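You operate a simulated robot arm through the tools that you are given. There is no shell and no other tool.

You run a simulated robot arm. Do the job below in one go: nothing can be reset, and whatever is moved stays where it is left.

JOB
Tap the rusty rod's raised end down on to the gauge block.
Fine: set the block under that end first; put block and mallet back; leave the other rods as they are. Set down upright: black mallet.

Only the result counts: the job must be done as asked and must still hold three seconds after the hand-in. Knocking over, shifting, dropping, spilling or breaking anything else fails it.

ROBOT AND FRAMES
A 6-joint arm with a two-finger parallel gripper, fixed in place. Base frame: the origin is on the floor under the middle of its stand, x ahead of it, y to its left, z up; the work surface is at about z = 0.6. Units: m, rad, N and s.
With the tool pointing down near the work surface it reaches from about 0.3 to 0.66 m from the base axis. Its first joint turns from -2.007 to 2.007 rad. Payload 3.43 kg.
The TCP is the grasp point between the finger pads, 0.034 m short of the fingertips. In the tool frame z runs along the fingers and y along their closing line. Largest opening 0.128 m; finger width 0.024, thickness 0.012; the body of the gripper, 0.048 by 0.13 m, starts 0.096 m behind the TCP.
Orientation is that of the tool frame in the base frame, as a unit quaternion [x, y, z, w]. With the fingers straight down and closing along the base's y, the tool's x points along the base's -x, its y along +y and its z along -z.

CONTROLS
- The arm moves only by the tool servo_tool. Its argument "commands" is a list that holds one entry, the list of rows, each a list of 7 numbers: the shift along the tool's x, y, z in units of 25 mm (1.0 is 25 mm), then the turn, a rotation vector about the tool's x, y, z in units of 5 degrees (1.0 is 5 degrees), then the opening, from 0 (shut) to 1 (fully open). In form: [[[dx, dy, dz, ax, ay, az, fingers], ...]]. A call has 1 to 20 rows; each row shifts and turns the commanded pose from where the row before left it, along the tool's axes as they then stand. A call with a number of a shift or a turn outside -1 to 1 is refused whole. Each row takes 0.2 s and may step no farther than 0.05 m and 0.15 rad from the row before; otherwise, or with a gripper value out of range, the whole call is refused. Where a pose cannot be reached the arm comes as near as it can. A force on the tool above 40 N (or 10 N above the force at the start of the call, whichever is more), or a blocked arm, ends the call early, and 0.2 s more pass. The fingers move at their own pace (about 0.153 m/s each) and stop on an object; they squeeze with about 21 N. The grip force told is the motor's: it shows also when the fingers shut on nothing. Time passes only in rows, and 0.2 s behind the last, so rows that do not move let the fingers close. The reply holds the time, the measured pose of the TCP, the force on the tool along the base axes, the opening and the grip force, in the units named above and with some noise, with the torque about the TCP (base axes, N m) and any sound that the robot's microphone picked up.
- Cameras (640 x 400 px; columns grow to the right, rows downward): "scene" is fixed at [0.0508, 0.6507, 1.1639]; the picture's right is [-0.75, -0.66, 0.00], its down [-0.53, 0.60, -0.60] and it looks along [0.39, -0.45, -0.80] (base axes); focal length 241 px, centre (320, 200). "wrist" rides on the gripper at [0.076, -0.011, -0.16] in the tool frame; the picture's right is [0.15, 0.99, 0.00], its down [-0.88, 0.13, -0.46] and it looks along [-0.45, 0.07, 0.89] (tool axes); focal length 234 px, centre (320, 200). There is no depth. A picture from a camera that has moved, and an enlarged one, comes with that camera's place and axes in the base frame and with its lens.
- snapshot(camera): a new picture of that camera. It takes no simulated time.
- slide_trunk(by): slides the trunk up (or, below 0, down) by that many m; the arm rides with it, the base frame stays. It gives what a move gives, with no picture.
- close_up(camera, box): a new picture of the part [left, top, right, bottom] of that camera's present view, enlarged. It takes no simulated time.
- sign_off(): hands the job in; it is judged then, once.

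Places have to be worked out from the pictures, the camera data and where the tool is seen. Open the gripper and draw the arm clear of the work before you hand the job in, unless the task says otherwise.

The tools are called after "Call:" as name(argument=value, ...) on one line, values as JSON. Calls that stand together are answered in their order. servo_tool: Moves the arm, as the interface text tells. Its arguments: {"type":"object","properties":{"commands":{"type":"array"}},"required":["commands"]} The other tools are called the same way: slide_trunk (by) moves the trunk up or down; snapshot (camera) takes a picture; close_up (camera, box) takes an enlarged picture of a part of a camera's view; sign_off () hands the job in.

At the start:

```text
time: 0.0
tcp_pos: [0.27, 0.4045, 0.9137]
ee_rot: [0.0, 1.0, -0.001, 0.0]
ft_force: [-0.4, -0.3, 0.0]
torque: [-0.01, 0.02, 0.01]
grip_width: 0.1279
grip_force: 0.0
trunk travel left (down, up): [-0.675, 0.315]
```

scene: 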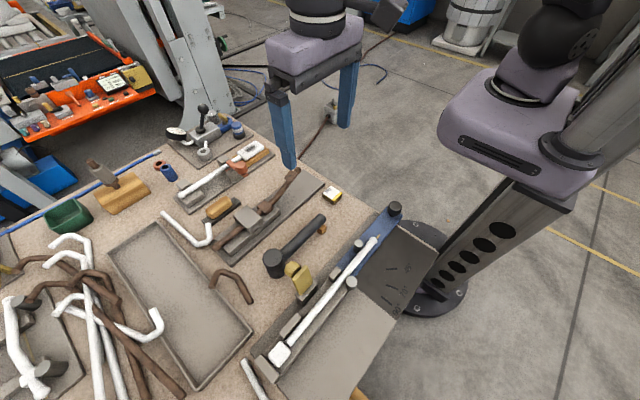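
wrist: 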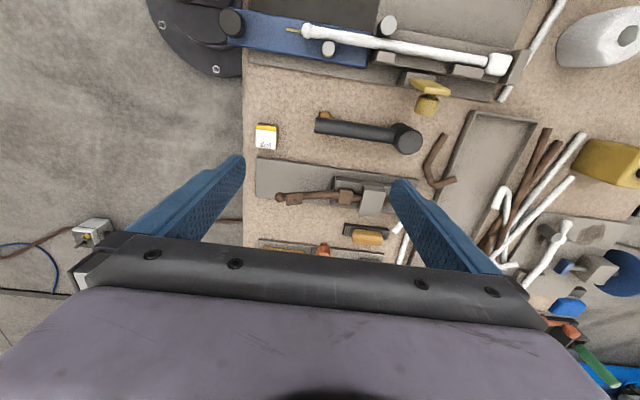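

I start by looking closely at the bench to identify the rusty rod, the gauge block and the black mallet.

Call:
close_up(camera="scene", box=[160, 120, 360, 245])

Call:
close_up(camera="scene", box=[240, 190, 440, 315])

Call:
close_up(camera="wrist", box=[240, 80, 440, 205])

Call:
close_up(camera="wrist", box=[220, 0, 540, 200])

```text
3.20 times, centred on (260, 182) of scene
camera zoom: at [0.0508, 0.6507, 1.1639], right [-0.75, -0.66, 0.0], down [-0.53, 0.6, -0.6], along [0.39, -0.45, -0.8], focal length 772 px, centre (512, 256)
```

zoom: 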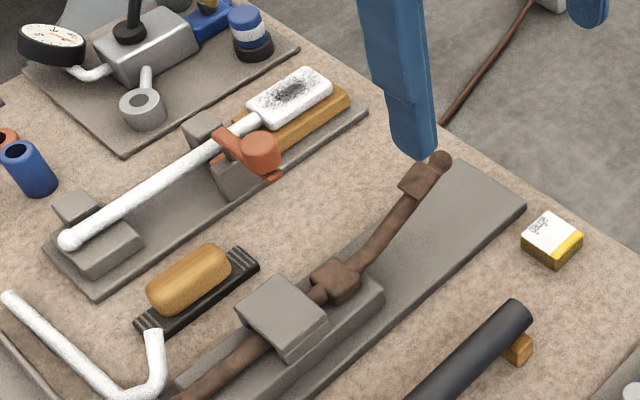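

```text
3.20 times, centred on (340, 252) of scene
camera zoom: at [0.0508, 0.6507, 1.1639], right [-0.75, -0.66, 0.0], down [-0.53, 0.6, -0.6], along [0.39, -0.45, -0.8], focal length 772 px, centre (256, 32)
```

zoom: 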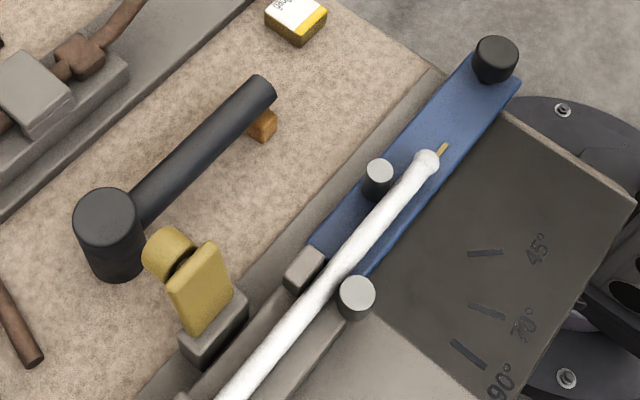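

```text
3.20 times, centred on (340, 142) of wrist
camera zoom: at [0.1926, 0.3929, 1.0748], right [-0.15, 0.99, 0.0], down [0.88, 0.13, 0.46], along [0.45, 0.07, -0.89], focal length 749 px, centre (256, 384)
```

zoom: 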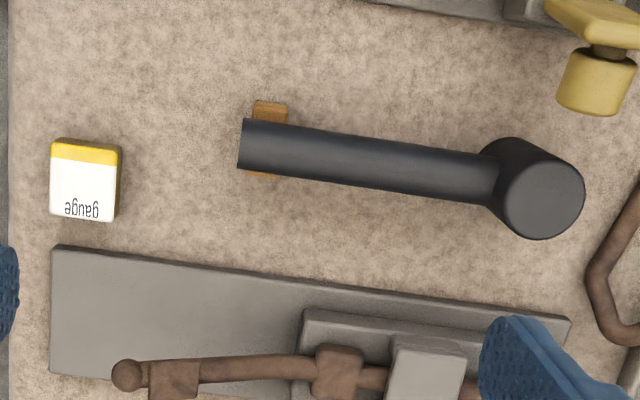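

```text
2.00 times, centred on (380, 100) of wrist
camera zoom: at [0.1926, 0.3929, 1.0748], right [-0.15, 0.99, 0.0], down [0.88, 0.13, 0.46], along [0.45, 0.07, -0.89], focal length 468 px, centre (200, 400)
```

zoom: 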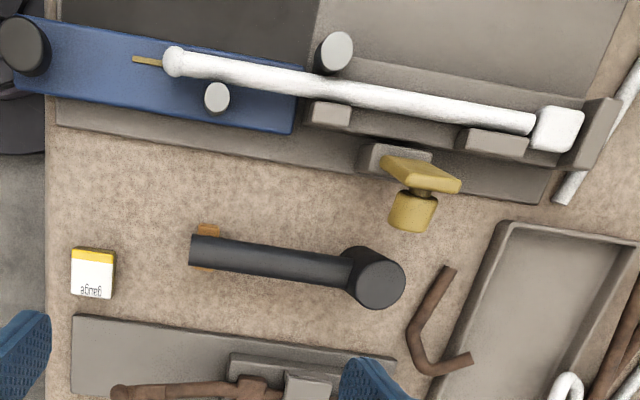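

The block (white/yellow "gauge") is at about (0.30, 0.31), the rusty rod's raised end at about (0.39, 0.35, 0.69), its root near (0.39, 0.476, 0.65). I zoom in further to read sizes and orientations before moving.

Call:
close_up(camera="scene", box=[250, 150, 350, 212])

Call:
close_up(camera="scene", box=[205, 190, 305, 252])

Call:
close_up(camera="scene", box=[255, 205, 345, 285])

Call:
close_up(camera="wrist", box=[245, 140, 405, 240])

Call:
close_up(camera="wrist", box=[245, 100, 325, 150])

```text
6.40 times, centred on (300, 181) of scene
camera zoom: at [0.0508, 0.6507, 1.1639], right [-0.75, -0.66, 0.0], down [-0.53, 0.6, -0.6], along [0.39, -0.45, -0.8], focal length 1544 px, centre (448, 322)
```

zoom: 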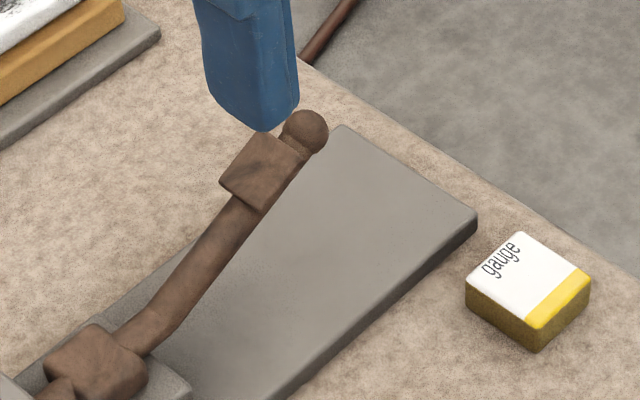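

```text
6.40 times, centred on (255, 221) of scene
camera zoom: at [0.0508, 0.6507, 1.1639], right [-0.75, -0.66, 0.0], down [-0.53, 0.6, -0.6], along [0.39, -0.45, -0.8], focal length 1544 px, centre (736, 66)
```

zoom: 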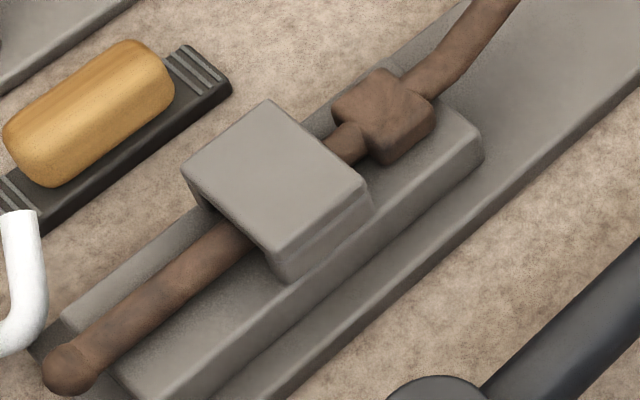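

```text
5.00 times, centred on (300, 245) of scene
camera zoom: at [0.0508, 0.6507, 1.1639], right [-0.75, -0.66, 0.0], down [-0.53, 0.6, -0.6], along [0.39, -0.45, -0.8], focal length 1206 px, centre (420, -25)
```

zoom: 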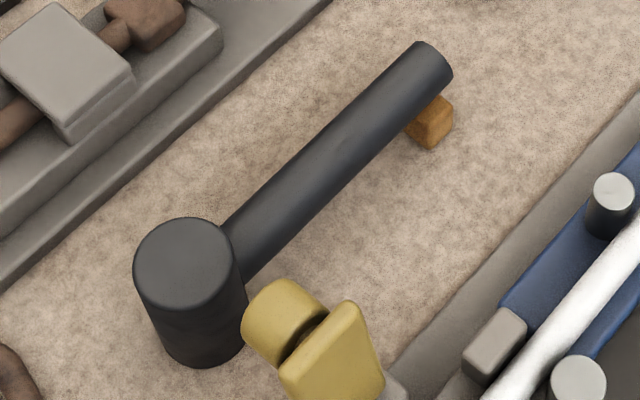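

```text
4.00 times, centred on (325, 190) of wrist
camera zoom: at [0.1926, 0.3929, 1.0748], right [-0.15, 0.99, 0.0], down [0.88, 0.13, 0.46], along [0.45, 0.07, -0.89], focal length 937 px, centre (300, 240)
```

zoom: 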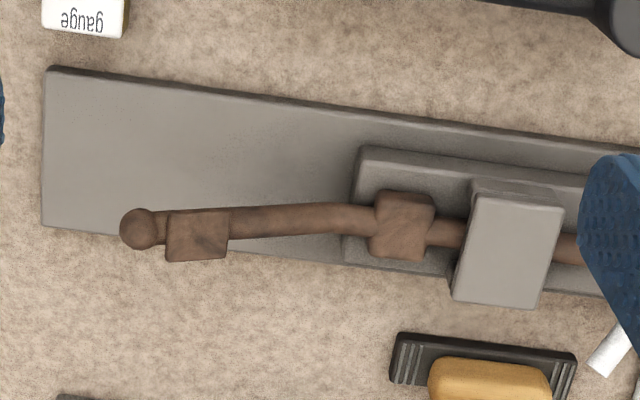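

```text
8.00 times, centred on (285, 125) of wrist
camera zoom: at [0.1926, 0.3929, 1.0748], right [-0.15, 0.99, 0.0], down [0.88, 0.13, 0.46], along [0.45, 0.07, -0.89], focal length 1873 px, centre (600, 800)
```

zoom: 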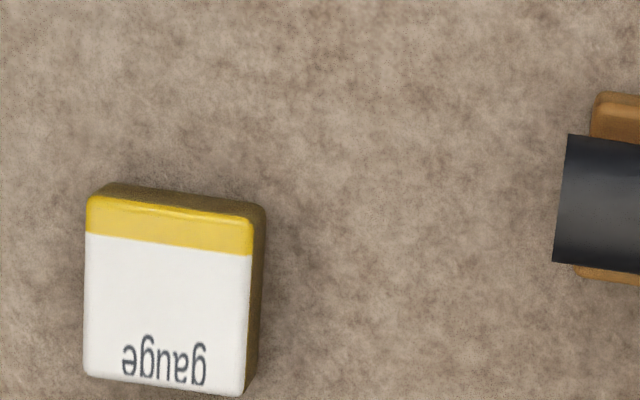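

The block is axis-aligned at about x 0.283–0.326, y 0.287–0.326, about 0.02 high. The rod runs along y at x≈0.39, and the mallet's handle runs along y at x≈0.261. I turn the tool so the fingers close along base x, which straddles both the rod and the handle; I turn it in place, high up.

Call:
servo_tool(commands=[[[0, 0, 0, 0, 0, -1, 1], [0, 0, 0, 0, 0, -1, 1], [0, 0, 0, 0, 0, -1, 1], [0, 0, 0, 0, 0, -1, 1], [0, 0, 0, 0, 0, -1, 1], [0, 0, 0, 0, 0, -1, 1], [0, 0, 0, 0, 0, -1, 1], [0, 0, 0, 0, 0, -1, 1], [0, 0, 0, 0, 0, -1, 1], [0, 0, 0, 0, 0, -1, 1], [0, 0, 0, 0, 0, -1, 1], [0, 0, 0, 0, 0, -1, 1], [0, 0, 0, 0, 0, -1, 1], [0, 0, 0, 0, 0, -1, 1], [0, 0, 0, 0, 0, -1, 1], [0, 0, 0, 0, 0, -1, 1], [0, 0, 0, 0, 0, -1, 1], [0, 0, 0, 0, 0, -1, 1]]])

Call:
snapshot(camera="wrist")

Call:
snapshot(camera="scene")

```text
time: 3.8
tcp_pos: [0.2698, 0.4035, 0.9143]
ee_rot: [0.707, -0.707, -0.001, 0.0]
ft_force: [0.2, 0.8, 0.8]
torque: [-0.01, -0.03, 0.03]
grip_width: 0.128
grip_force: 0.0
trunk travel left (down, up): [-0.675, 0.315]
```

```text
taken
camera wrist: at [0.28, 0.3279, 1.0751], right [-0.99, -0.15, 0.0], down [-0.13, 0.88, 0.46], along [-0.07, 0.45, -0.89], focal length 234 px, centre (320, 200)
```

wrist: 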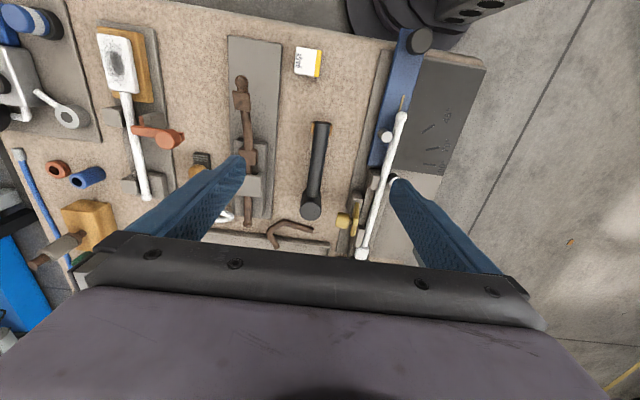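

```text
taken
```

scene: 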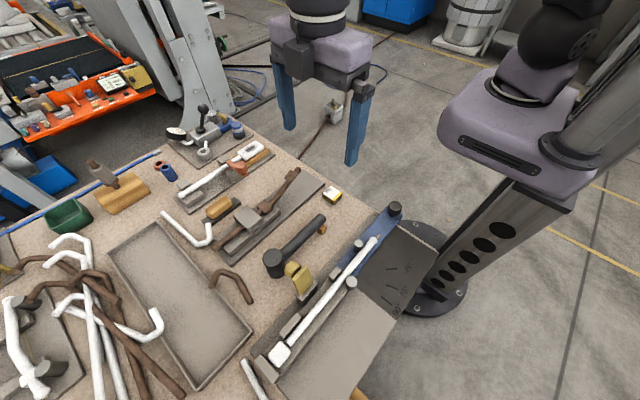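

The turn works: tool x is now along −y, tool y along −x. I use this new viewpoint to triangulate the block, rod and mallet.

Call:
close_up(camera="wrist", box=[210, 30, 350, 118])

Call:
close_up(camera="wrist", box=[270, 110, 390, 235])

Call:
close_up(camera="wrist", box=[210, 60, 290, 235])

```text
4.55 times, centred on (280, 74) of wrist
camera zoom: at [0.28, 0.3279, 1.0751], right [-0.99, -0.15, 0.0], down [-0.13, 0.88, 0.46], along [-0.07, 0.45, -0.89], focal length 1064 px, centre (502, 773)
```

zoom: 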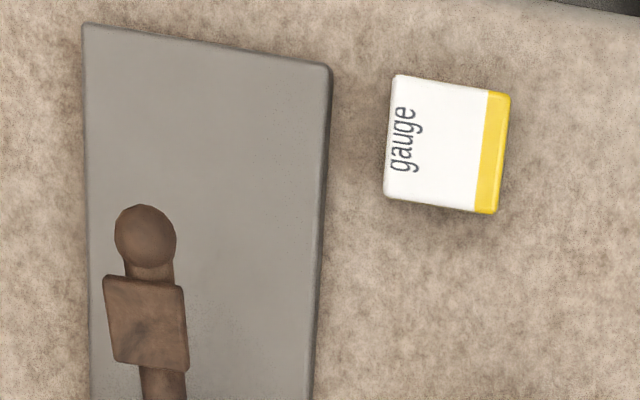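

```text
3.20 times, centred on (330, 172) of wrist
camera zoom: at [0.28, 0.3279, 1.0751], right [-0.99, -0.15, 0.0], down [-0.13, 0.88, 0.46], along [-0.07, 0.45, -0.89], focal length 749 px, centre (288, 288)
```

zoom: 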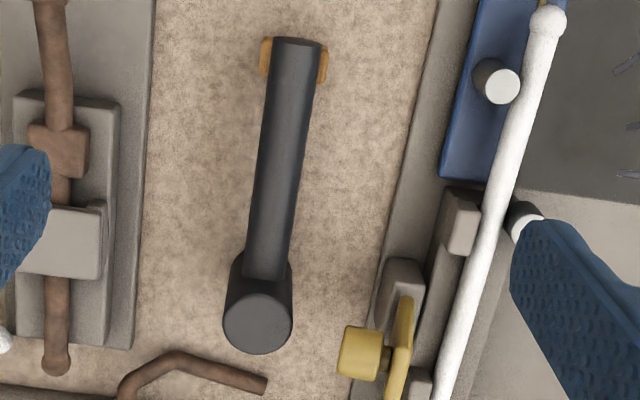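

```text
2.29 times, centred on (250, 148) of wrist
camera zoom: at [0.28, 0.3279, 1.0751], right [-0.99, -0.15, 0.0], down [-0.13, 0.88, 0.46], along [-0.07, 0.45, -0.89], focal length 535 px, centre (480, 320)
```

zoom: 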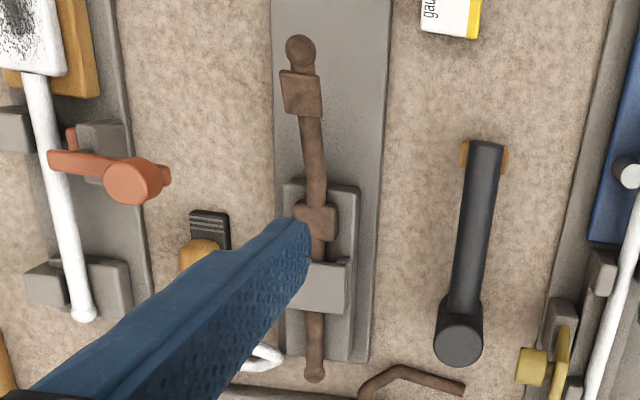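

Triangulation from both views agrees: block centre ≈(0.303, 0.305), rod pad ≈(0.391, 0.373, 0.694), rod end ball ≈(0.392, 0.349, 0.69), plate x 0.349–0.438 from y 0.285, mallet head ≈(0.262, 0.558) with handle axis at z≈0.645. I move above the block at z≈0.75 with the fingers partly closed.

Call:
servo_tool(commands=[[[0.563, -0.189, 0.937, 0, 0, 0, 0.44], [0.563, -0.189, 0.937, 0, 0, 0, 0.44], [0.563, -0.189, 0.937, 0, 0, 0, 0.44], [0.563, -0.189, 0.937, 0, 0, 0, 0.44], [0.563, -0.189, 0.937, 0, 0, 0, 0.44], [0.563, -0.189, 0.937, 0, 0, 0, 0.44], [0.563, -0.189, 0.937, 0, 0, 0, 0.44], [0, 0, 0, 0, 0, 0, 0.44]]])

Call:
snapshot(camera="wrist")

Call:
close_up(camera="scene", box=[240, 110, 400, 210])

```text
time: 5.6
tcp_pos: [0.3014, 0.3046, 0.7501]
ee_rot: [0.707, -0.707, 0.0, -0.001]
ft_force: [-0.2, -0.2, 0.5]
torque: [-0.01, -0.04, -0.01]
grip_width: 0.0564
grip_force: 0.0
trunk travel left (down, up): [-0.675, 0.315]
```

```text
taken
camera wrist: at [0.3126, 0.2293, 0.9104], right [-0.99, -0.15, 0.0], down [-0.13, 0.88, 0.46], along [-0.07, 0.45, -0.89], focal length 234 px, centre (320, 200)
```

wrist: 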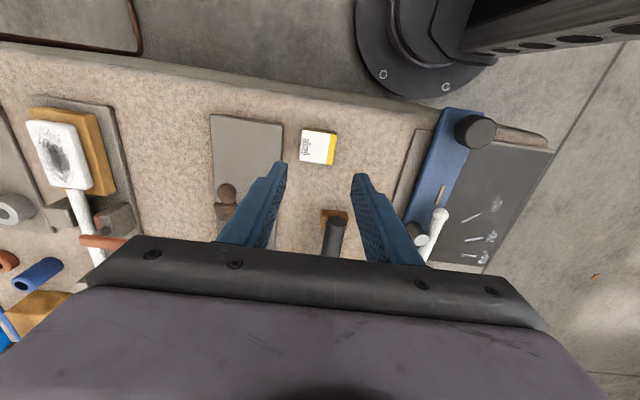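

```text
4.00 times, centred on (320, 160) of scene
camera zoom: at [0.0508, 0.6507, 1.1639], right [-0.75, -0.66, 0.0], down [-0.53, 0.6, -0.6], along [0.39, -0.45, -0.8], focal length 965 px, centre (320, 360)
```

zoom: 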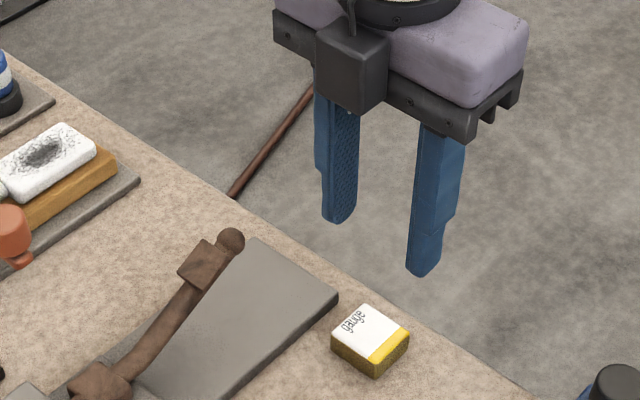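

The gripper is over the block at z 0.75. I zoom in with the wrist camera to refine the block's centre before I lower it.

Call:
close_up(camera="wrist", box=[200, 90, 360, 190])

Call:
close_up(camera="wrist", box=[280, 115, 360, 165])

```text
4.00 times, centred on (280, 140) of wrist
camera zoom: at [0.3126, 0.2293, 0.9104], right [-0.99, -0.15, 0.0], down [-0.13, 0.88, 0.46], along [-0.07, 0.45, -0.89], focal length 937 px, centre (480, 440)
```

zoom: 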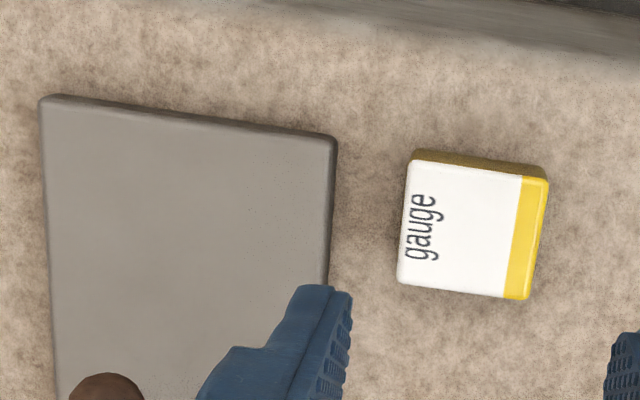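

```text
8.00 times, centred on (320, 140) of wrist
camera zoom: at [0.3126, 0.2293, 0.9104], right [-0.99, -0.15, 0.0], down [-0.13, 0.88, 0.46], along [-0.07, 0.45, -0.89], focal length 1873 px, centre (320, 680)
```

zoom: 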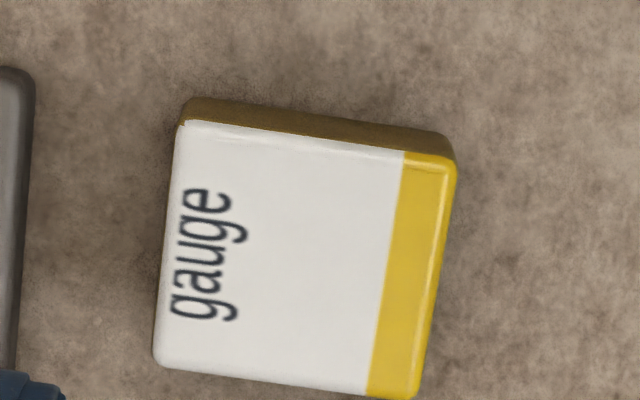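

The block centre refines to (0.3034, 0.3042), top about 0.02 above the bench. I lower to z≈0.65 with a 2 mm x correction and check clearance to the plate edge.

Call:
servo_tool(commands=[[[0, -0.08, 1, 0, 0, 0, 0.44], [0, 0, 1, 0, 0, 0, 0.44], [0, 0, 1, 0, 0, 0, 0.44], [0, 0, 1, 0, 0, 0, 0.44], [0, 0, 0, 0, 0, 0, 0.44]]])

Call:
snapshot(camera="wrist")

Call:
close_up(camera="scene", box=[270, 140, 390, 215])

```text
time: 6.8
tcp_pos: [0.305, 0.3052, 0.6511]
ee_rot: [0.707, -0.707, 0.0, 0.0]
ft_force: [-0.2, 1.1, 1.0]
torque: [0.01, -0.01, -0.02]
grip_width: 0.0565
grip_force: 0.0
trunk travel left (down, up): [-0.675, 0.315]
```

```text
taken
camera wrist: at [0.3149, 0.2291, 0.8109], right [-0.99, -0.15, 0.0], down [-0.13, 0.88, 0.46], along [-0.07, 0.45, -0.89], focal length 234 px, centre (320, 200)
```

wrist: 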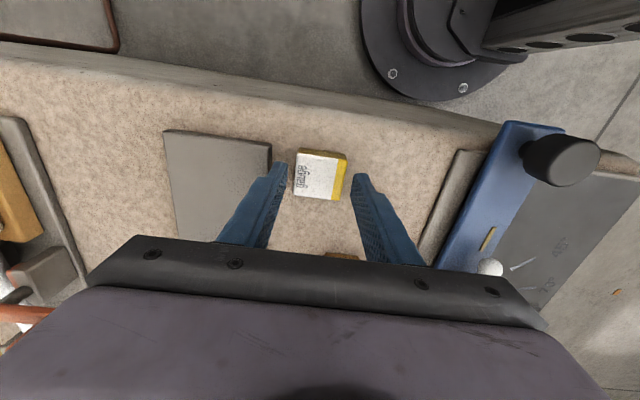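

```text
5.33 times, centred on (330, 178) of scene
camera zoom: at [0.0508, 0.6507, 1.1639], right [-0.75, -0.66, 0.0], down [-0.53, 0.6, -0.6], along [0.39, -0.45, -0.8], focal length 1287 px, centre (267, 320)
```

zoom: 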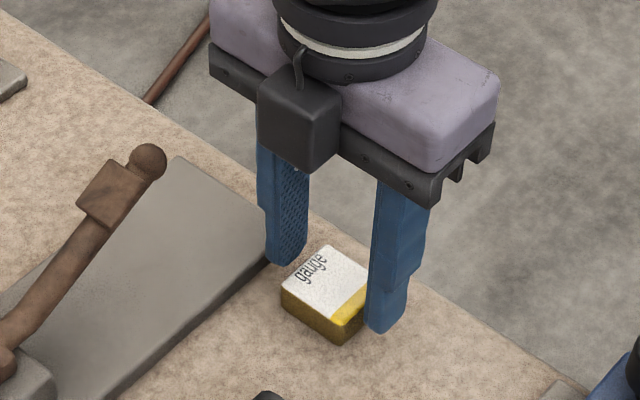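

Call:
close_up(camera="wrist", box=[250, 130, 390, 218])

```text
4.55 times, centred on (320, 174) of wrist
camera zoom: at [0.3149, 0.2291, 0.8109], right [-0.99, -0.15, 0.0], down [-0.13, 0.88, 0.46], along [-0.07, 0.45, -0.89], focal length 1064 px, centre (320, 318)
```

zoom: 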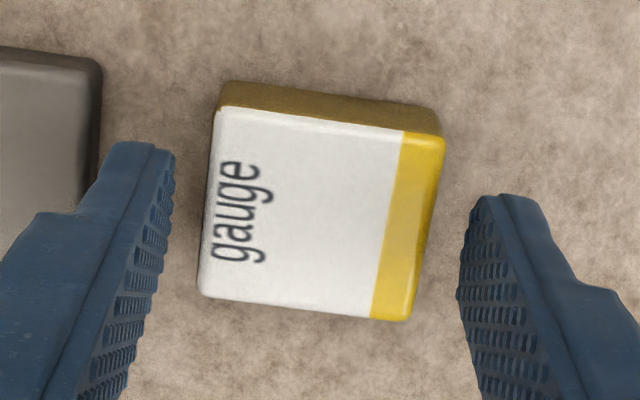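

Fingers are centred on the block (block centre ≈(0.304, 0.304), TCP x 0.304). I narrow the opening slightly, lower to tip height ≈0.605, and close.

Call:
servo_tool(commands=[[[0, 0, 0, 0, 0, 0, 0.4], [0.04, 0, 0.24, 0, 0, 0, 0.4], [0, 0, 0.24, 0, 0, 0, 0.4], [0, 0, 0, 0, 0, 0, 0.4]]])

Call:
close_up(camera="wrist", box=[250, 130, 390, 218])

Call:
close_up(camera="scene", box=[290, 150, 370, 215])

```text
time: 7.8
tcp_pos: [0.3043, 0.3041, 0.6383]
ee_rot: [-0.707, 0.707, 0.0, 0.0]
ft_force: [-0.6, 0.8, -1.0]
torque: [0.01, 0.0, 0.03]
grip_width: 0.0513
grip_force: 0.0
trunk travel left (down, up): [-0.675, 0.315]
```

```text
4.55 times, centred on (320, 174) of wrist
camera zoom: at [0.3148, 0.2285, 0.799], right [-0.99, -0.15, 0.0], down [-0.13, 0.88, 0.46], along [-0.07, 0.45, -0.89], focal length 1064 px, centre (320, 318)
```

zoom: 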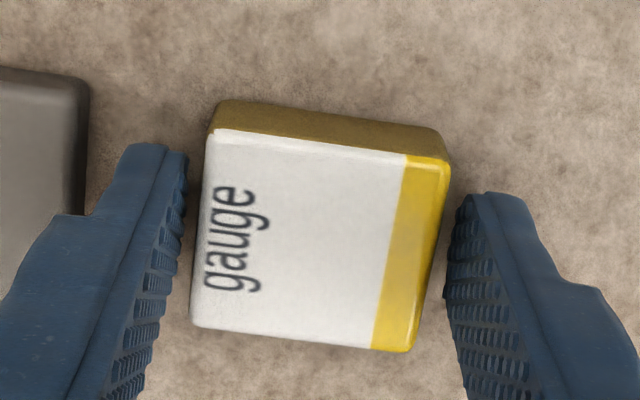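

```text
6.15 times, centred on (330, 182) of scene
camera zoom: at [0.0508, 0.6507, 1.1639], right [-0.75, -0.66, 0.0], down [-0.53, 0.6, -0.6], along [0.39, -0.45, -0.8], focal length 1485 px, centre (258, 308)
```

zoom: 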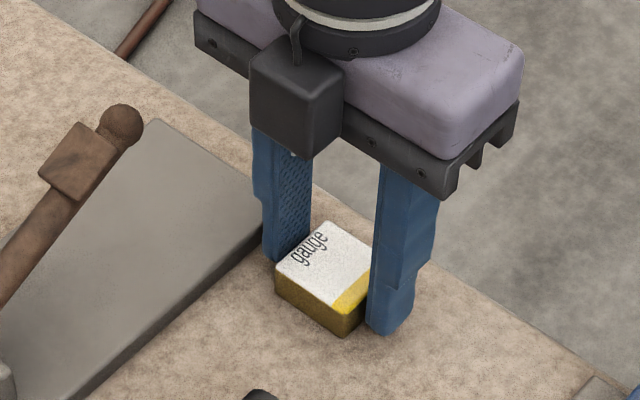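

The fingers straddle the block cleanly. I close on it and read the grip.

Call:
servo_tool(commands=[[[0, 0, 0, 0, 0, 0, 0.2], [0, 0, 0, 0, 0, 0, 0.2], [0, 0, 0, 0, 0, 0, 0.2]]])

Call:
close_up(camera="wrist", box=[250, 130, 390, 218])

```text
time: 8.6
tcp_pos: [0.3047, 0.3043, 0.6392]
ee_rot: [-0.707, 0.707, 0.0, 0.0]
ft_force: [0.3, 0.2, -0.2]
torque: [0.01, 0.04, -0.02]
grip_width: 0.0435
grip_force: 20.6
trunk travel left (down, up): [-0.675, 0.315]
```

```text
4.55 times, centred on (320, 174) of wrist
camera zoom: at [0.3148, 0.2285, 0.7991], right [-0.99, -0.15, 0.0], down [-0.13, 0.88, 0.46], along [-0.07, 0.45, -0.89], focal length 1064 px, centre (320, 318)
```

zoom: 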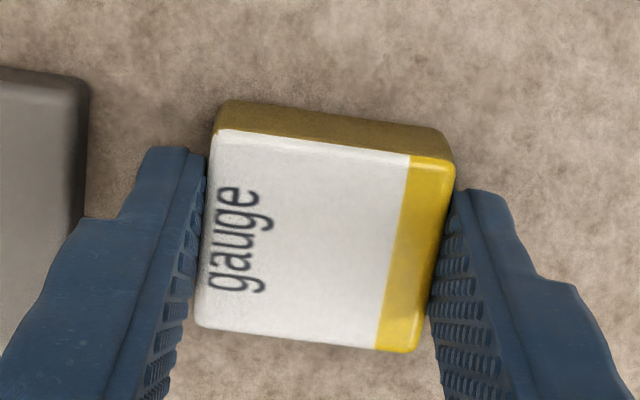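

Block is held (width 0.0435, 20.6 N). I lift it 6 cm and carry it in +x until it is over the free end of the plate, still short of the rod end.

Call:
servo_tool(commands=[[[0, 0, -0.8, 0, 0, 0, 0.2], [0, 0, -0.8, 0, 0, 0, 0.2], [0, 0, -0.8, 0, 0, 0, 0.2], [0, -0.87, 0, 0, 0, 0, 0.2], [0, -0.87, 0, 0, 0, 0, 0.2], [0, -0.87, 0, 0, 0, 0, 0.2], [0, -0.87, 0, 0, 0, 0, 0.2], [0, 0, 0, 0, 0, 0, 0.2]]])

Call:
snapshot(camera="wrist")

Call:
close_up(camera="scene", box=[230, 110, 370, 200])

```text
time: 10.4
tcp_pos: [0.3915, 0.304, 0.6991]
ee_rot: [0.708, -0.707, -0.001, 0.0]
ft_force: [0.3, 1.0, 0.1]
torque: [0.02, -0.03, 0.01]
grip_width: 0.0252
grip_force: 0.0
trunk travel left (down, up): [-0.675, 0.315]
```

```text
taken
camera wrist: at [0.4018, 0.2282, 0.859], right [-0.99, -0.15, 0.0], down [-0.13, 0.88, 0.46], along [-0.07, 0.45, -0.89], focal length 234 px, centre (320, 200)
```

wrist: 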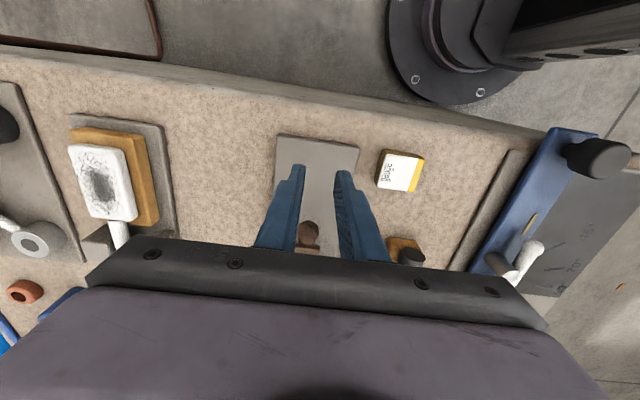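

```text
4.44 times, centred on (300, 155) of scene
camera zoom: at [0.0508, 0.6507, 1.1639], right [-0.75, -0.66, 0.0], down [-0.53, 0.6, -0.6], along [0.39, -0.45, -0.8], focal length 1072 px, centre (409, 400)
```

zoom: 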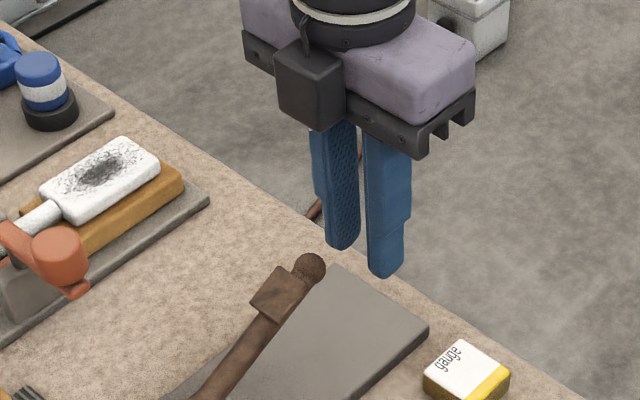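

The block slipped out of the fingers and stayed on the bench (grip width fell to 0.025). I check exactly where it lies now.

Call:
close_up(camera="wrist", box=[360, 140, 440, 200])

Call:
close_up(camera="scene", box=[300, 175, 360, 212])

Call:
close_up(camera="wrist", box=[240, 120, 400, 270])

```text
6.67 times, centred on (400, 170) of wrist
camera zoom: at [0.4018, 0.2282, 0.859], right [-0.99, -0.15, 0.0], down [-0.13, 0.88, 0.46], along [-0.07, 0.45, -0.89], focal length 1561 px, centre (-213, 400)
```

zoom: 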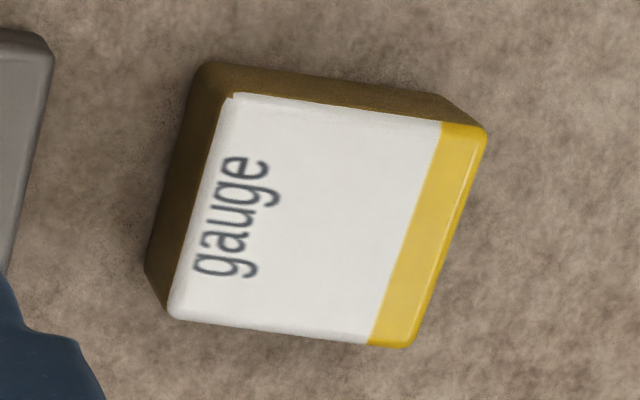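

```text
10.67 times, centred on (330, 194) of scene
camera zoom: at [0.0508, 0.6507, 1.1639], right [-0.75, -0.66, 0.0], down [-0.53, 0.6, -0.6], along [0.39, -0.45, -0.8], focal length 2574 px, centre (213, 269)
```

zoom: 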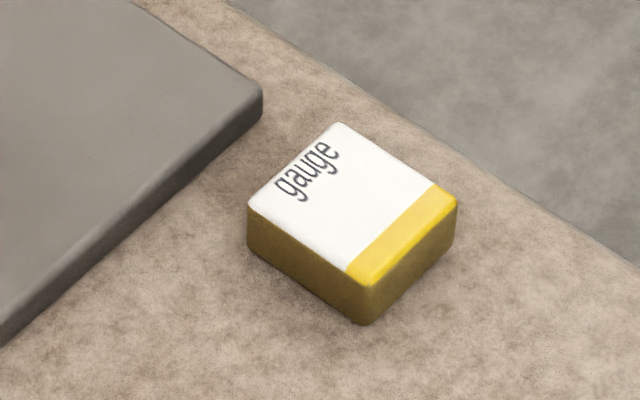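

```text
2.67 times, centred on (320, 195) of wrist
camera zoom: at [0.4018, 0.2282, 0.859], right [-0.99, -0.15, 0.0], down [-0.13, 0.88, 0.46], along [-0.07, 0.45, -0.89], focal length 624 px, centre (320, 213)
```

zoom: 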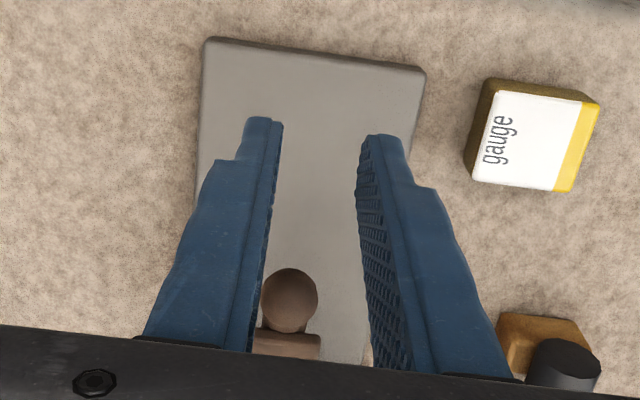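

The block is still essentially in place, ≈(0.3025, 0.3035), about 0.018–0.02 high, so the fingertips held too little of it. I go back with the tips closer to the bench and squeeze fully, then lift slowly while watching the grip.

Call:
servo_tool(commands=[[[0, 0.88, 0, 0, 0, 0, 0.4], [0, 0.88, 0, 0, 0, 0, 0.4], [0, 0.88, 0, 0, 0, 0, 0.4], [0.03, 0.88, 0, 0, 0, 0, 0.4], [0, 0, 0.6, 0, 0, 0, 0.4], [0, 0, 0.6, 0, 0, 0, 0.4], [0, 0, 0.6, 0, 0, 0, 0.4], [0, 0, 0.4, 0, 0, 0, 0.4], [0, 0, 0.2, 0, 0, 0, 0.4], [0, 0, 0.12, 0, 0, 0, 0.4], [0, 0, 0, 0, 0, 0, 0.4]]])

Call:
close_up(camera="wrist", box=[250, 130, 390, 218])

Call:
close_up(camera="scene", box=[300, 160, 364, 212])

```text
time: 12.8
tcp_pos: [0.3029, 0.3039, 0.6351]
ee_rot: [-0.707, 0.708, 0.001, -0.001]
ft_force: [-0.3, -0.1, -0.2]
torque: [-0.01, -0.01, 0.0]
grip_width: 0.0512
grip_force: 0.1
trunk travel left (down, up): [-0.675, 0.315]
```

```text
4.55 times, centred on (320, 174) of wrist
camera zoom: at [0.3135, 0.2276, 0.7961], right [-0.99, -0.15, 0.0], down [-0.13, 0.88, 0.46], along [-0.07, 0.45, -0.89], focal length 1064 px, centre (320, 318)
```

zoom: 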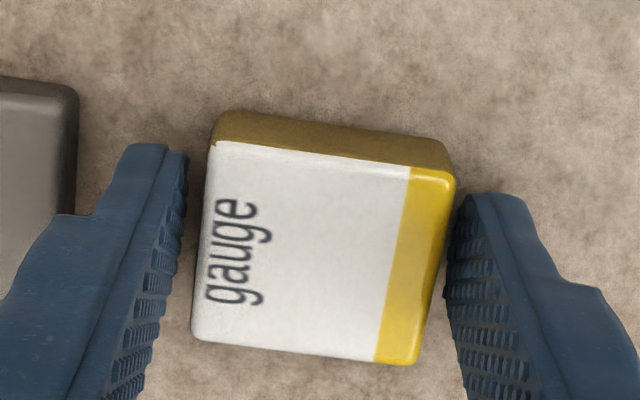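

```text
7.69 times, centred on (332, 186) of scene
camera zoom: at [0.0508, 0.6507, 1.1639], right [-0.75, -0.66, 0.0], down [-0.53, 0.6, -0.6], along [0.39, -0.45, -0.8], focal length 1856 px, centre (228, 308)
```

zoom: 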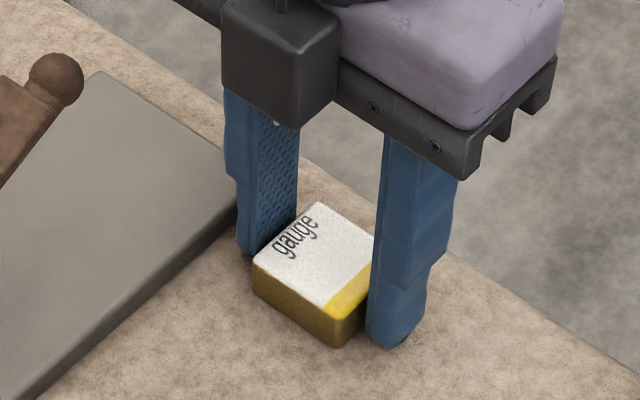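

Tips are now about 2 mm above the bench on both sides of the block. I squeeze fully with extra time, then lift only 5 mm very slowly to see whether it holds.

Call:
servo_tool(commands=[[[0, 0, 0, 0, 0, 0, 0], [0, 0, 0, 0, 0, 0, 0], [0, 0, 0, 0, 0, 0, 0], [0, 0, 0, 0, 0, 0, 0], [0, 0, -0.05, 0, 0, 0, 0], [0, 0, -0.05, 0, 0, 0, 0], [0, 0, -0.05, 0, 0, 0, 0], [0, 0, -0.05, 0, 0, 0, 0]]])

Call:
close_up(camera="scene", box=[300, 160, 364, 212])

Call:
close_up(camera="wrist", box=[250, 130, 390, 218])

```text
time: 14.6
tcp_pos: [0.3038, 0.3033, 0.6407]
ee_rot: [-0.707, 0.707, 0.0, 0.0]
ft_force: [-1.0, 0.2, -0.6]
torque: [0.02, 0.01, 0.02]
grip_width: 0.0434
grip_force: 20.7
trunk travel left (down, up): [-0.675, 0.315]
```

```text
7.69 times, centred on (332, 186) of scene
camera zoom: at [0.0508, 0.6507, 1.1639], right [-0.75, -0.66, 0.0], down [-0.53, 0.6, -0.6], along [0.39, -0.45, -0.8], focal length 1856 px, centre (228, 308)
```

zoom: 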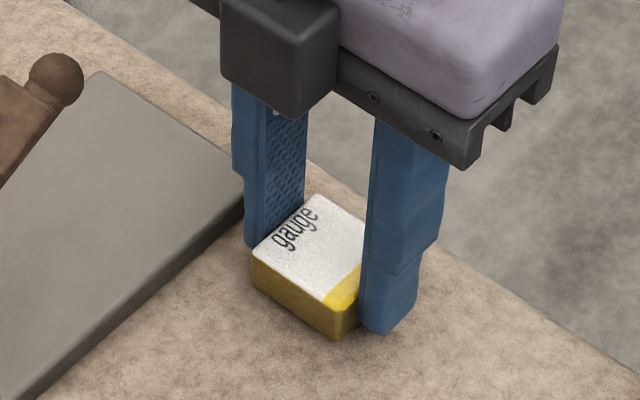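

```text
4.55 times, centred on (320, 174) of wrist
camera zoom: at [0.3136, 0.228, 0.801], right [-0.99, -0.15, 0.0], down [-0.13, 0.88, 0.46], along [-0.07, 0.45, -0.89], focal length 1064 px, centre (320, 318)
```

zoom: 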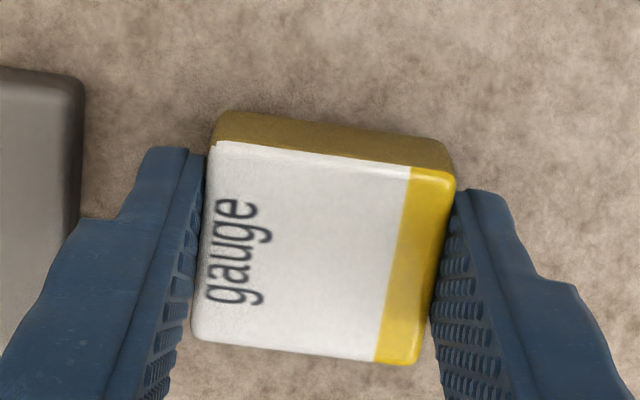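

The block kept its place in the wrist view while the gripper rose 5 mm, so it is held this time. I continue lifting gently to z≈0.70.

Call:
servo_tool(commands=[[[0, 0, -0.1, 0, 0, 0, 0], [0, 0, -0.15, 0, 0, 0, 0], [0, 0, -0.2, 0, 0, 0, 0], [0, 0, -0.25, 0, 0, 0, 0], [0, 0, -0.3, 0, 0, 0, 0], [0, 0, -0.3, 0, 0, 0, 0], [0, 0, -0.3, 0, 0, 0, 0], [0, 0, -0.3, 0, 0, 0, 0], [0, 0, -0.25, 0, 0, 0, 0], [0, 0, -0.15, 0, 0, 0, 0], [0, 0, 0, 0, 0, 0, 0]]])

Call:
close_up(camera="wrist", box=[250, 130, 390, 218])

Call:
close_up(camera="scene", box=[260, 120, 380, 212])

```text
time: 17.0
tcp_pos: [0.3036, 0.3057, 0.6976]
ee_rot: [-0.707, 0.707, -0.001, 0.0]
ft_force: [-0.5, -0.5, -2.2]
torque: [0.02, -0.03, 0.01]
grip_width: 0.0436
grip_force: 20.6
trunk travel left (down, up): [-0.675, 0.315]
```

```text
4.55 times, centred on (320, 174) of wrist
camera zoom: at [0.3136, 0.2279, 0.8583], right [-0.99, -0.15, 0.0], down [-0.13, 0.88, 0.46], along [-0.07, 0.45, -0.89], focal length 1064 px, centre (320, 318)
```

zoom: 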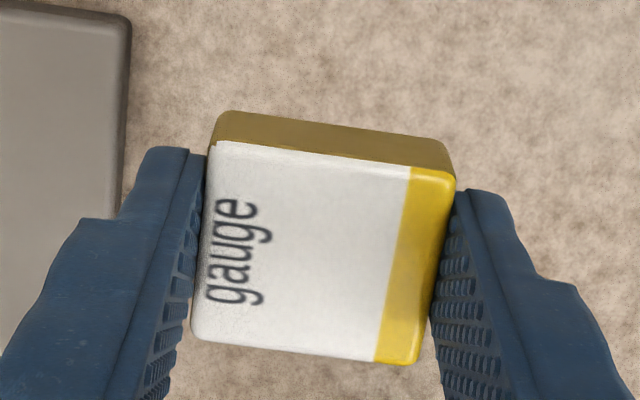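

```text
4.35 times, centred on (320, 166) of scene
camera zoom: at [0.0508, 0.6507, 1.1639], right [-0.75, -0.66, 0.0], down [-0.53, 0.6, -0.6], along [0.39, -0.45, -0.8], focal length 1049 px, centre (320, 348)
```

zoom: 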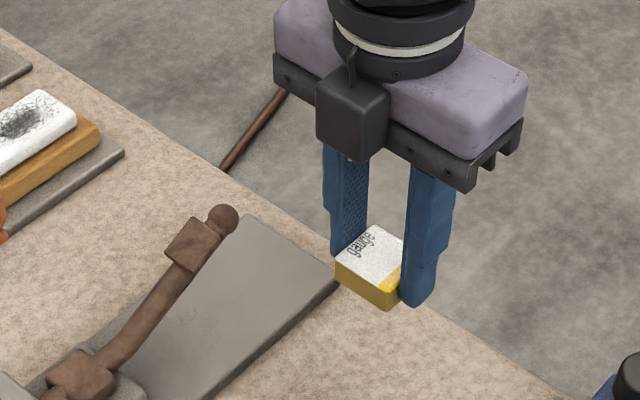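

Held firmly. I carry it slowly in +x over the plate's free end (TCP x≈0.391).

Call:
servo_tool(commands=[[[0, -0.2, 0, 0, 0, 0, 0], [0, -0.35, 0, 0, 0, 0, 0], [0, -0.4, 0, 0, 0, 0, 0], [0, -0.4, 0, 0, 0, 0, 0], [0, -0.4, 0, 0, 0, 0, 0], [0, -0.4, 0, 0, 0, 0, 0], [0, -0.4, 0, 0, 0, 0, 0], [0, -0.4, 0, 0, 0, 0, 0], [0, -0.35, 0, 0, 0, 0, 0], [0, -0.24, 0, 0, 0, 0, 0], [0, 0, 0, 0, 0, 0, 0]]])

Call:
close_up(camera="wrist", box=[220, 120, 420, 250])

Call:
close_up(camera="scene", box=[240, 120, 360, 212])

```text
time: 19.4
tcp_pos: [0.3905, 0.3039, 0.6987]
ee_rot: [-0.707, 0.707, 0.001, 0.0]
ft_force: [0.1, -0.5, -1.2]
torque: [-0.01, -0.02, 0.04]
grip_width: 0.0436
grip_force: 21.3
trunk travel left (down, up): [-0.675, 0.315]
```

```text
3.08 times, centred on (320, 185) of wrist
camera zoom: at [0.4023, 0.2278, 0.8583], right [-0.99, -0.15, 0.0], down [-0.13, 0.88, 0.46], along [-0.07, 0.45, -0.89], focal length 720 px, centre (320, 246)
```

zoom: 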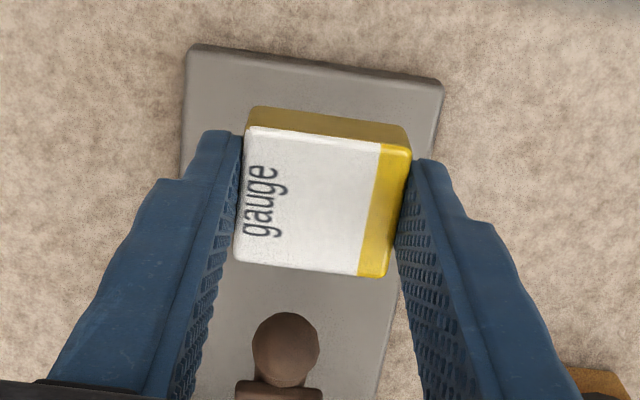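

```text
4.35 times, centred on (300, 166) of scene
camera zoom: at [0.0508, 0.6507, 1.1639], right [-0.75, -0.66, 0.0], down [-0.53, 0.6, -0.6], along [0.39, -0.45, -0.8], focal length 1049 px, centre (407, 348)
```

zoom: 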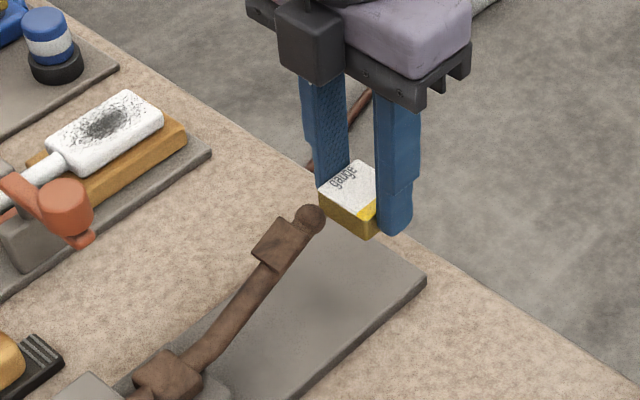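

TCP x ≈0.391; the rod's end ball appears at x≈0.393. I lower the block beside the rod end to about 6 mm above the plate with a 1 mm x correction.

Call:
servo_tool(commands=[[[0, -0.04, 0.2, 0, 0, 0, 0], [0, 0, 0.3, 0, 0, 0, 0], [0, 0, 0.35, 0, 0, 0, 0], [0, 0, 0.35, 0, 0, 0, 0], [0, 0, 0.3, 0, 0, 0, 0], [0, 0, 0.2, 0, 0, 0, 0], [0, 0, 0.1, 0, 0, 0, 0], [0, 0, 0, 0, 0, 0, 0]]])

Call:
close_up(camera="wrist", box=[220, 120, 420, 250])

Call:
close_up(camera="scene", box=[250, 130, 350, 205])

```text
time: 21.2
tcp_pos: [0.3926, 0.303, 0.6524]
ee_rot: [-0.707, 0.708, -0.001, 0.0]
ft_force: [-0.8, 0.1, -0.9]
torque: [-0.02, -0.02, 0.04]
grip_width: 0.0438
grip_force: 21.0
trunk travel left (down, up): [-0.675, 0.315]
```

```text
3.08 times, centred on (320, 185) of wrist
camera zoom: at [0.4031, 0.2276, 0.8131], right [-0.99, -0.15, 0.0], down [-0.13, 0.88, 0.46], along [-0.07, 0.45, -0.89], focal length 720 px, centre (320, 246)
```

zoom: 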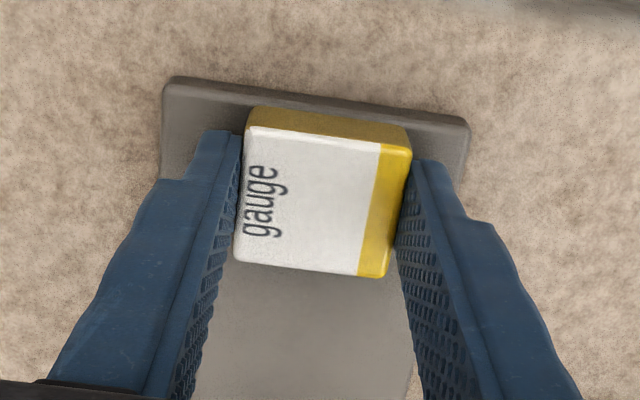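

```text
5.33 times, centred on (300, 168) of scene
camera zoom: at [0.0508, 0.6507, 1.1639], right [-0.75, -0.66, 0.0], down [-0.53, 0.6, -0.6], along [0.39, -0.45, -0.8], focal length 1287 px, centre (427, 373)
```

zoom: 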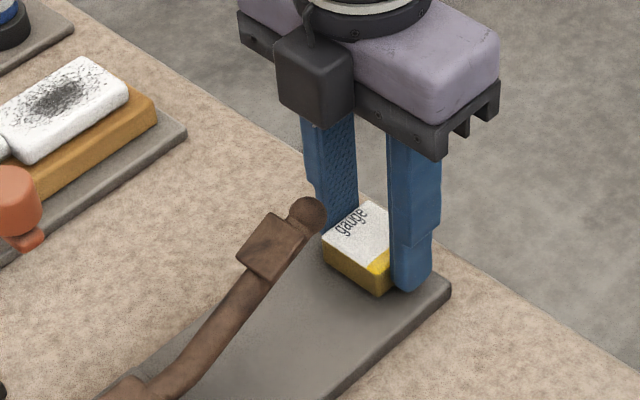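

The block is low, just ahead of the rod end, fingers straddling the rod's line. I slide it in +y under the raised end, slowly.

Call:
servo_tool(commands=[[[-0.15, 0, 0, 0, 0, 0, 0], [-0.25, 0, 0, 0, 0, 0, 0], [-0.3, 0, 0, 0, 0, 0, 0], [-0.3, 0, 0, 0, 0, 0, 0], [-0.3, 0, 0, 0, 0, 0, 0], [-0.3, 0, 0, 0, 0, 0, 0], [-0.3, 0, 0, 0, 0, 0, 0], [-0.25, 0, 0, 0, 0, 0, 0], [-0.15, 0, 0, 0, 0, 0, 0], [0, 0, 0, 0, 0, 0, 0]]])

Call:
snapshot(camera="wrist")

Call:
close_up(camera="scene", box=[250, 130, 350, 205])

```text
time: 23.4
tcp_pos: [0.3934, 0.3618, 0.6539]
ee_rot: [-0.707, 0.707, 0.0, 0.0]
ft_force: [0.4, -0.4, -1.0]
torque: [0.01, -0.01, 0.0]
grip_width: 0.0435
grip_force: 21.5
trunk travel left (down, up): [-0.675, 0.315]
```

```text
taken
camera wrist: at [0.4036, 0.2858, 0.8131], right [-0.99, -0.15, 0.0], down [-0.13, 0.88, 0.46], along [-0.07, 0.45, -0.89], focal length 234 px, centre (320, 200)
```

wrist: 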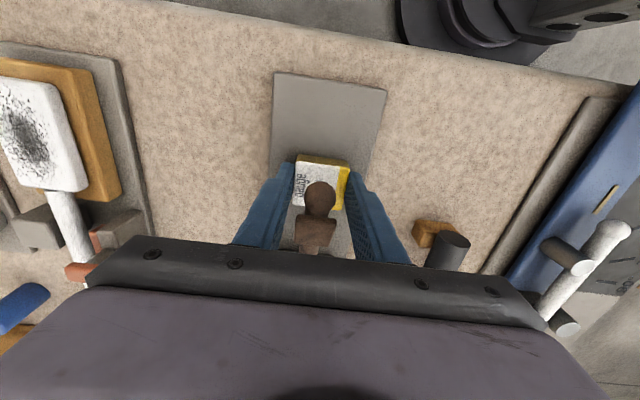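

```text
5.33 times, centred on (300, 168) of scene
camera zoom: at [0.0508, 0.6507, 1.1639], right [-0.75, -0.66, 0.0], down [-0.53, 0.6, -0.6], along [0.39, -0.45, -0.8], focal length 1287 px, centre (427, 373)
```

zoom: 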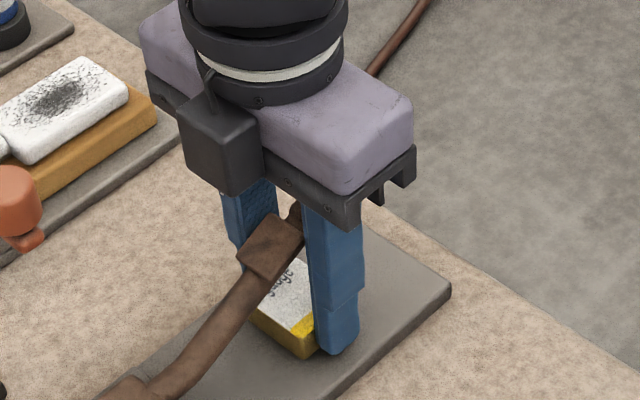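

The block is under the rod end with the rod between the fingers, no contact. I lower in small steps until the block meets the plate.

Call:
servo_tool(commands=[[[0, 0, 0.08, 0, 0, 0, 0], [0, 0, 0.08, 0, 0, 0, 0], [0, 0, 0.06, 0, 0, 0, 0], [0, 0, 0, 0, 0, 0, 0]]])

Call:
close_up(camera="scene", box=[270, 160, 330, 205])

Call:
close_up(camera="wrist", box=[250, 130, 390, 260])

```text
time: 24.4
tcp_pos: [0.3933, 0.3609, 0.6495]
ee_rot: [-0.707, 0.707, 0.001, 0.002]
ft_force: [-1.5, -2.6, 16.3]
torque: [-0.16, 0.13, 0.02]
grip_width: 0.0437
grip_force: 20.8
trunk travel left (down, up): [-0.675, 0.315]
```

```text
8.89 times, centred on (300, 182) of scene
camera zoom: at [0.0508, 0.6507, 1.1639], right [-0.75, -0.66, 0.0], down [-0.53, 0.6, -0.6], along [0.39, -0.45, -0.8], focal length 2145 px, centre (498, 356)
```

zoom: 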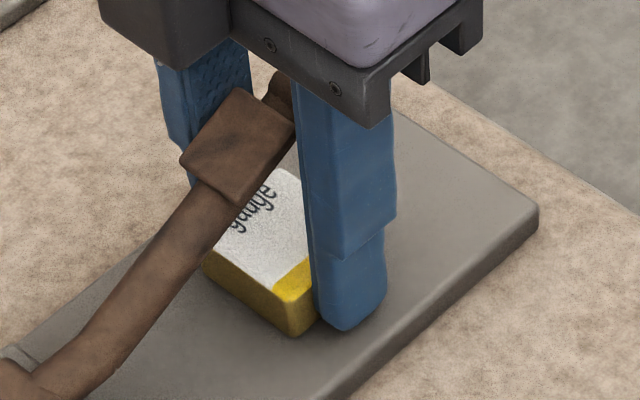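

```text
3.08 times, centred on (320, 195) of wrist
camera zoom: at [0.4032, 0.285, 0.8096], right [-0.99, -0.15, 0.0], down [-0.13, 0.88, 0.46], along [-0.06, 0.45, -0.89], focal length 720 px, centre (320, 215)
```

zoom: 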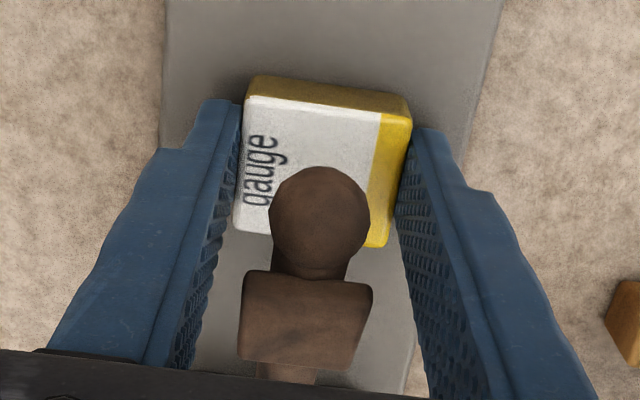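

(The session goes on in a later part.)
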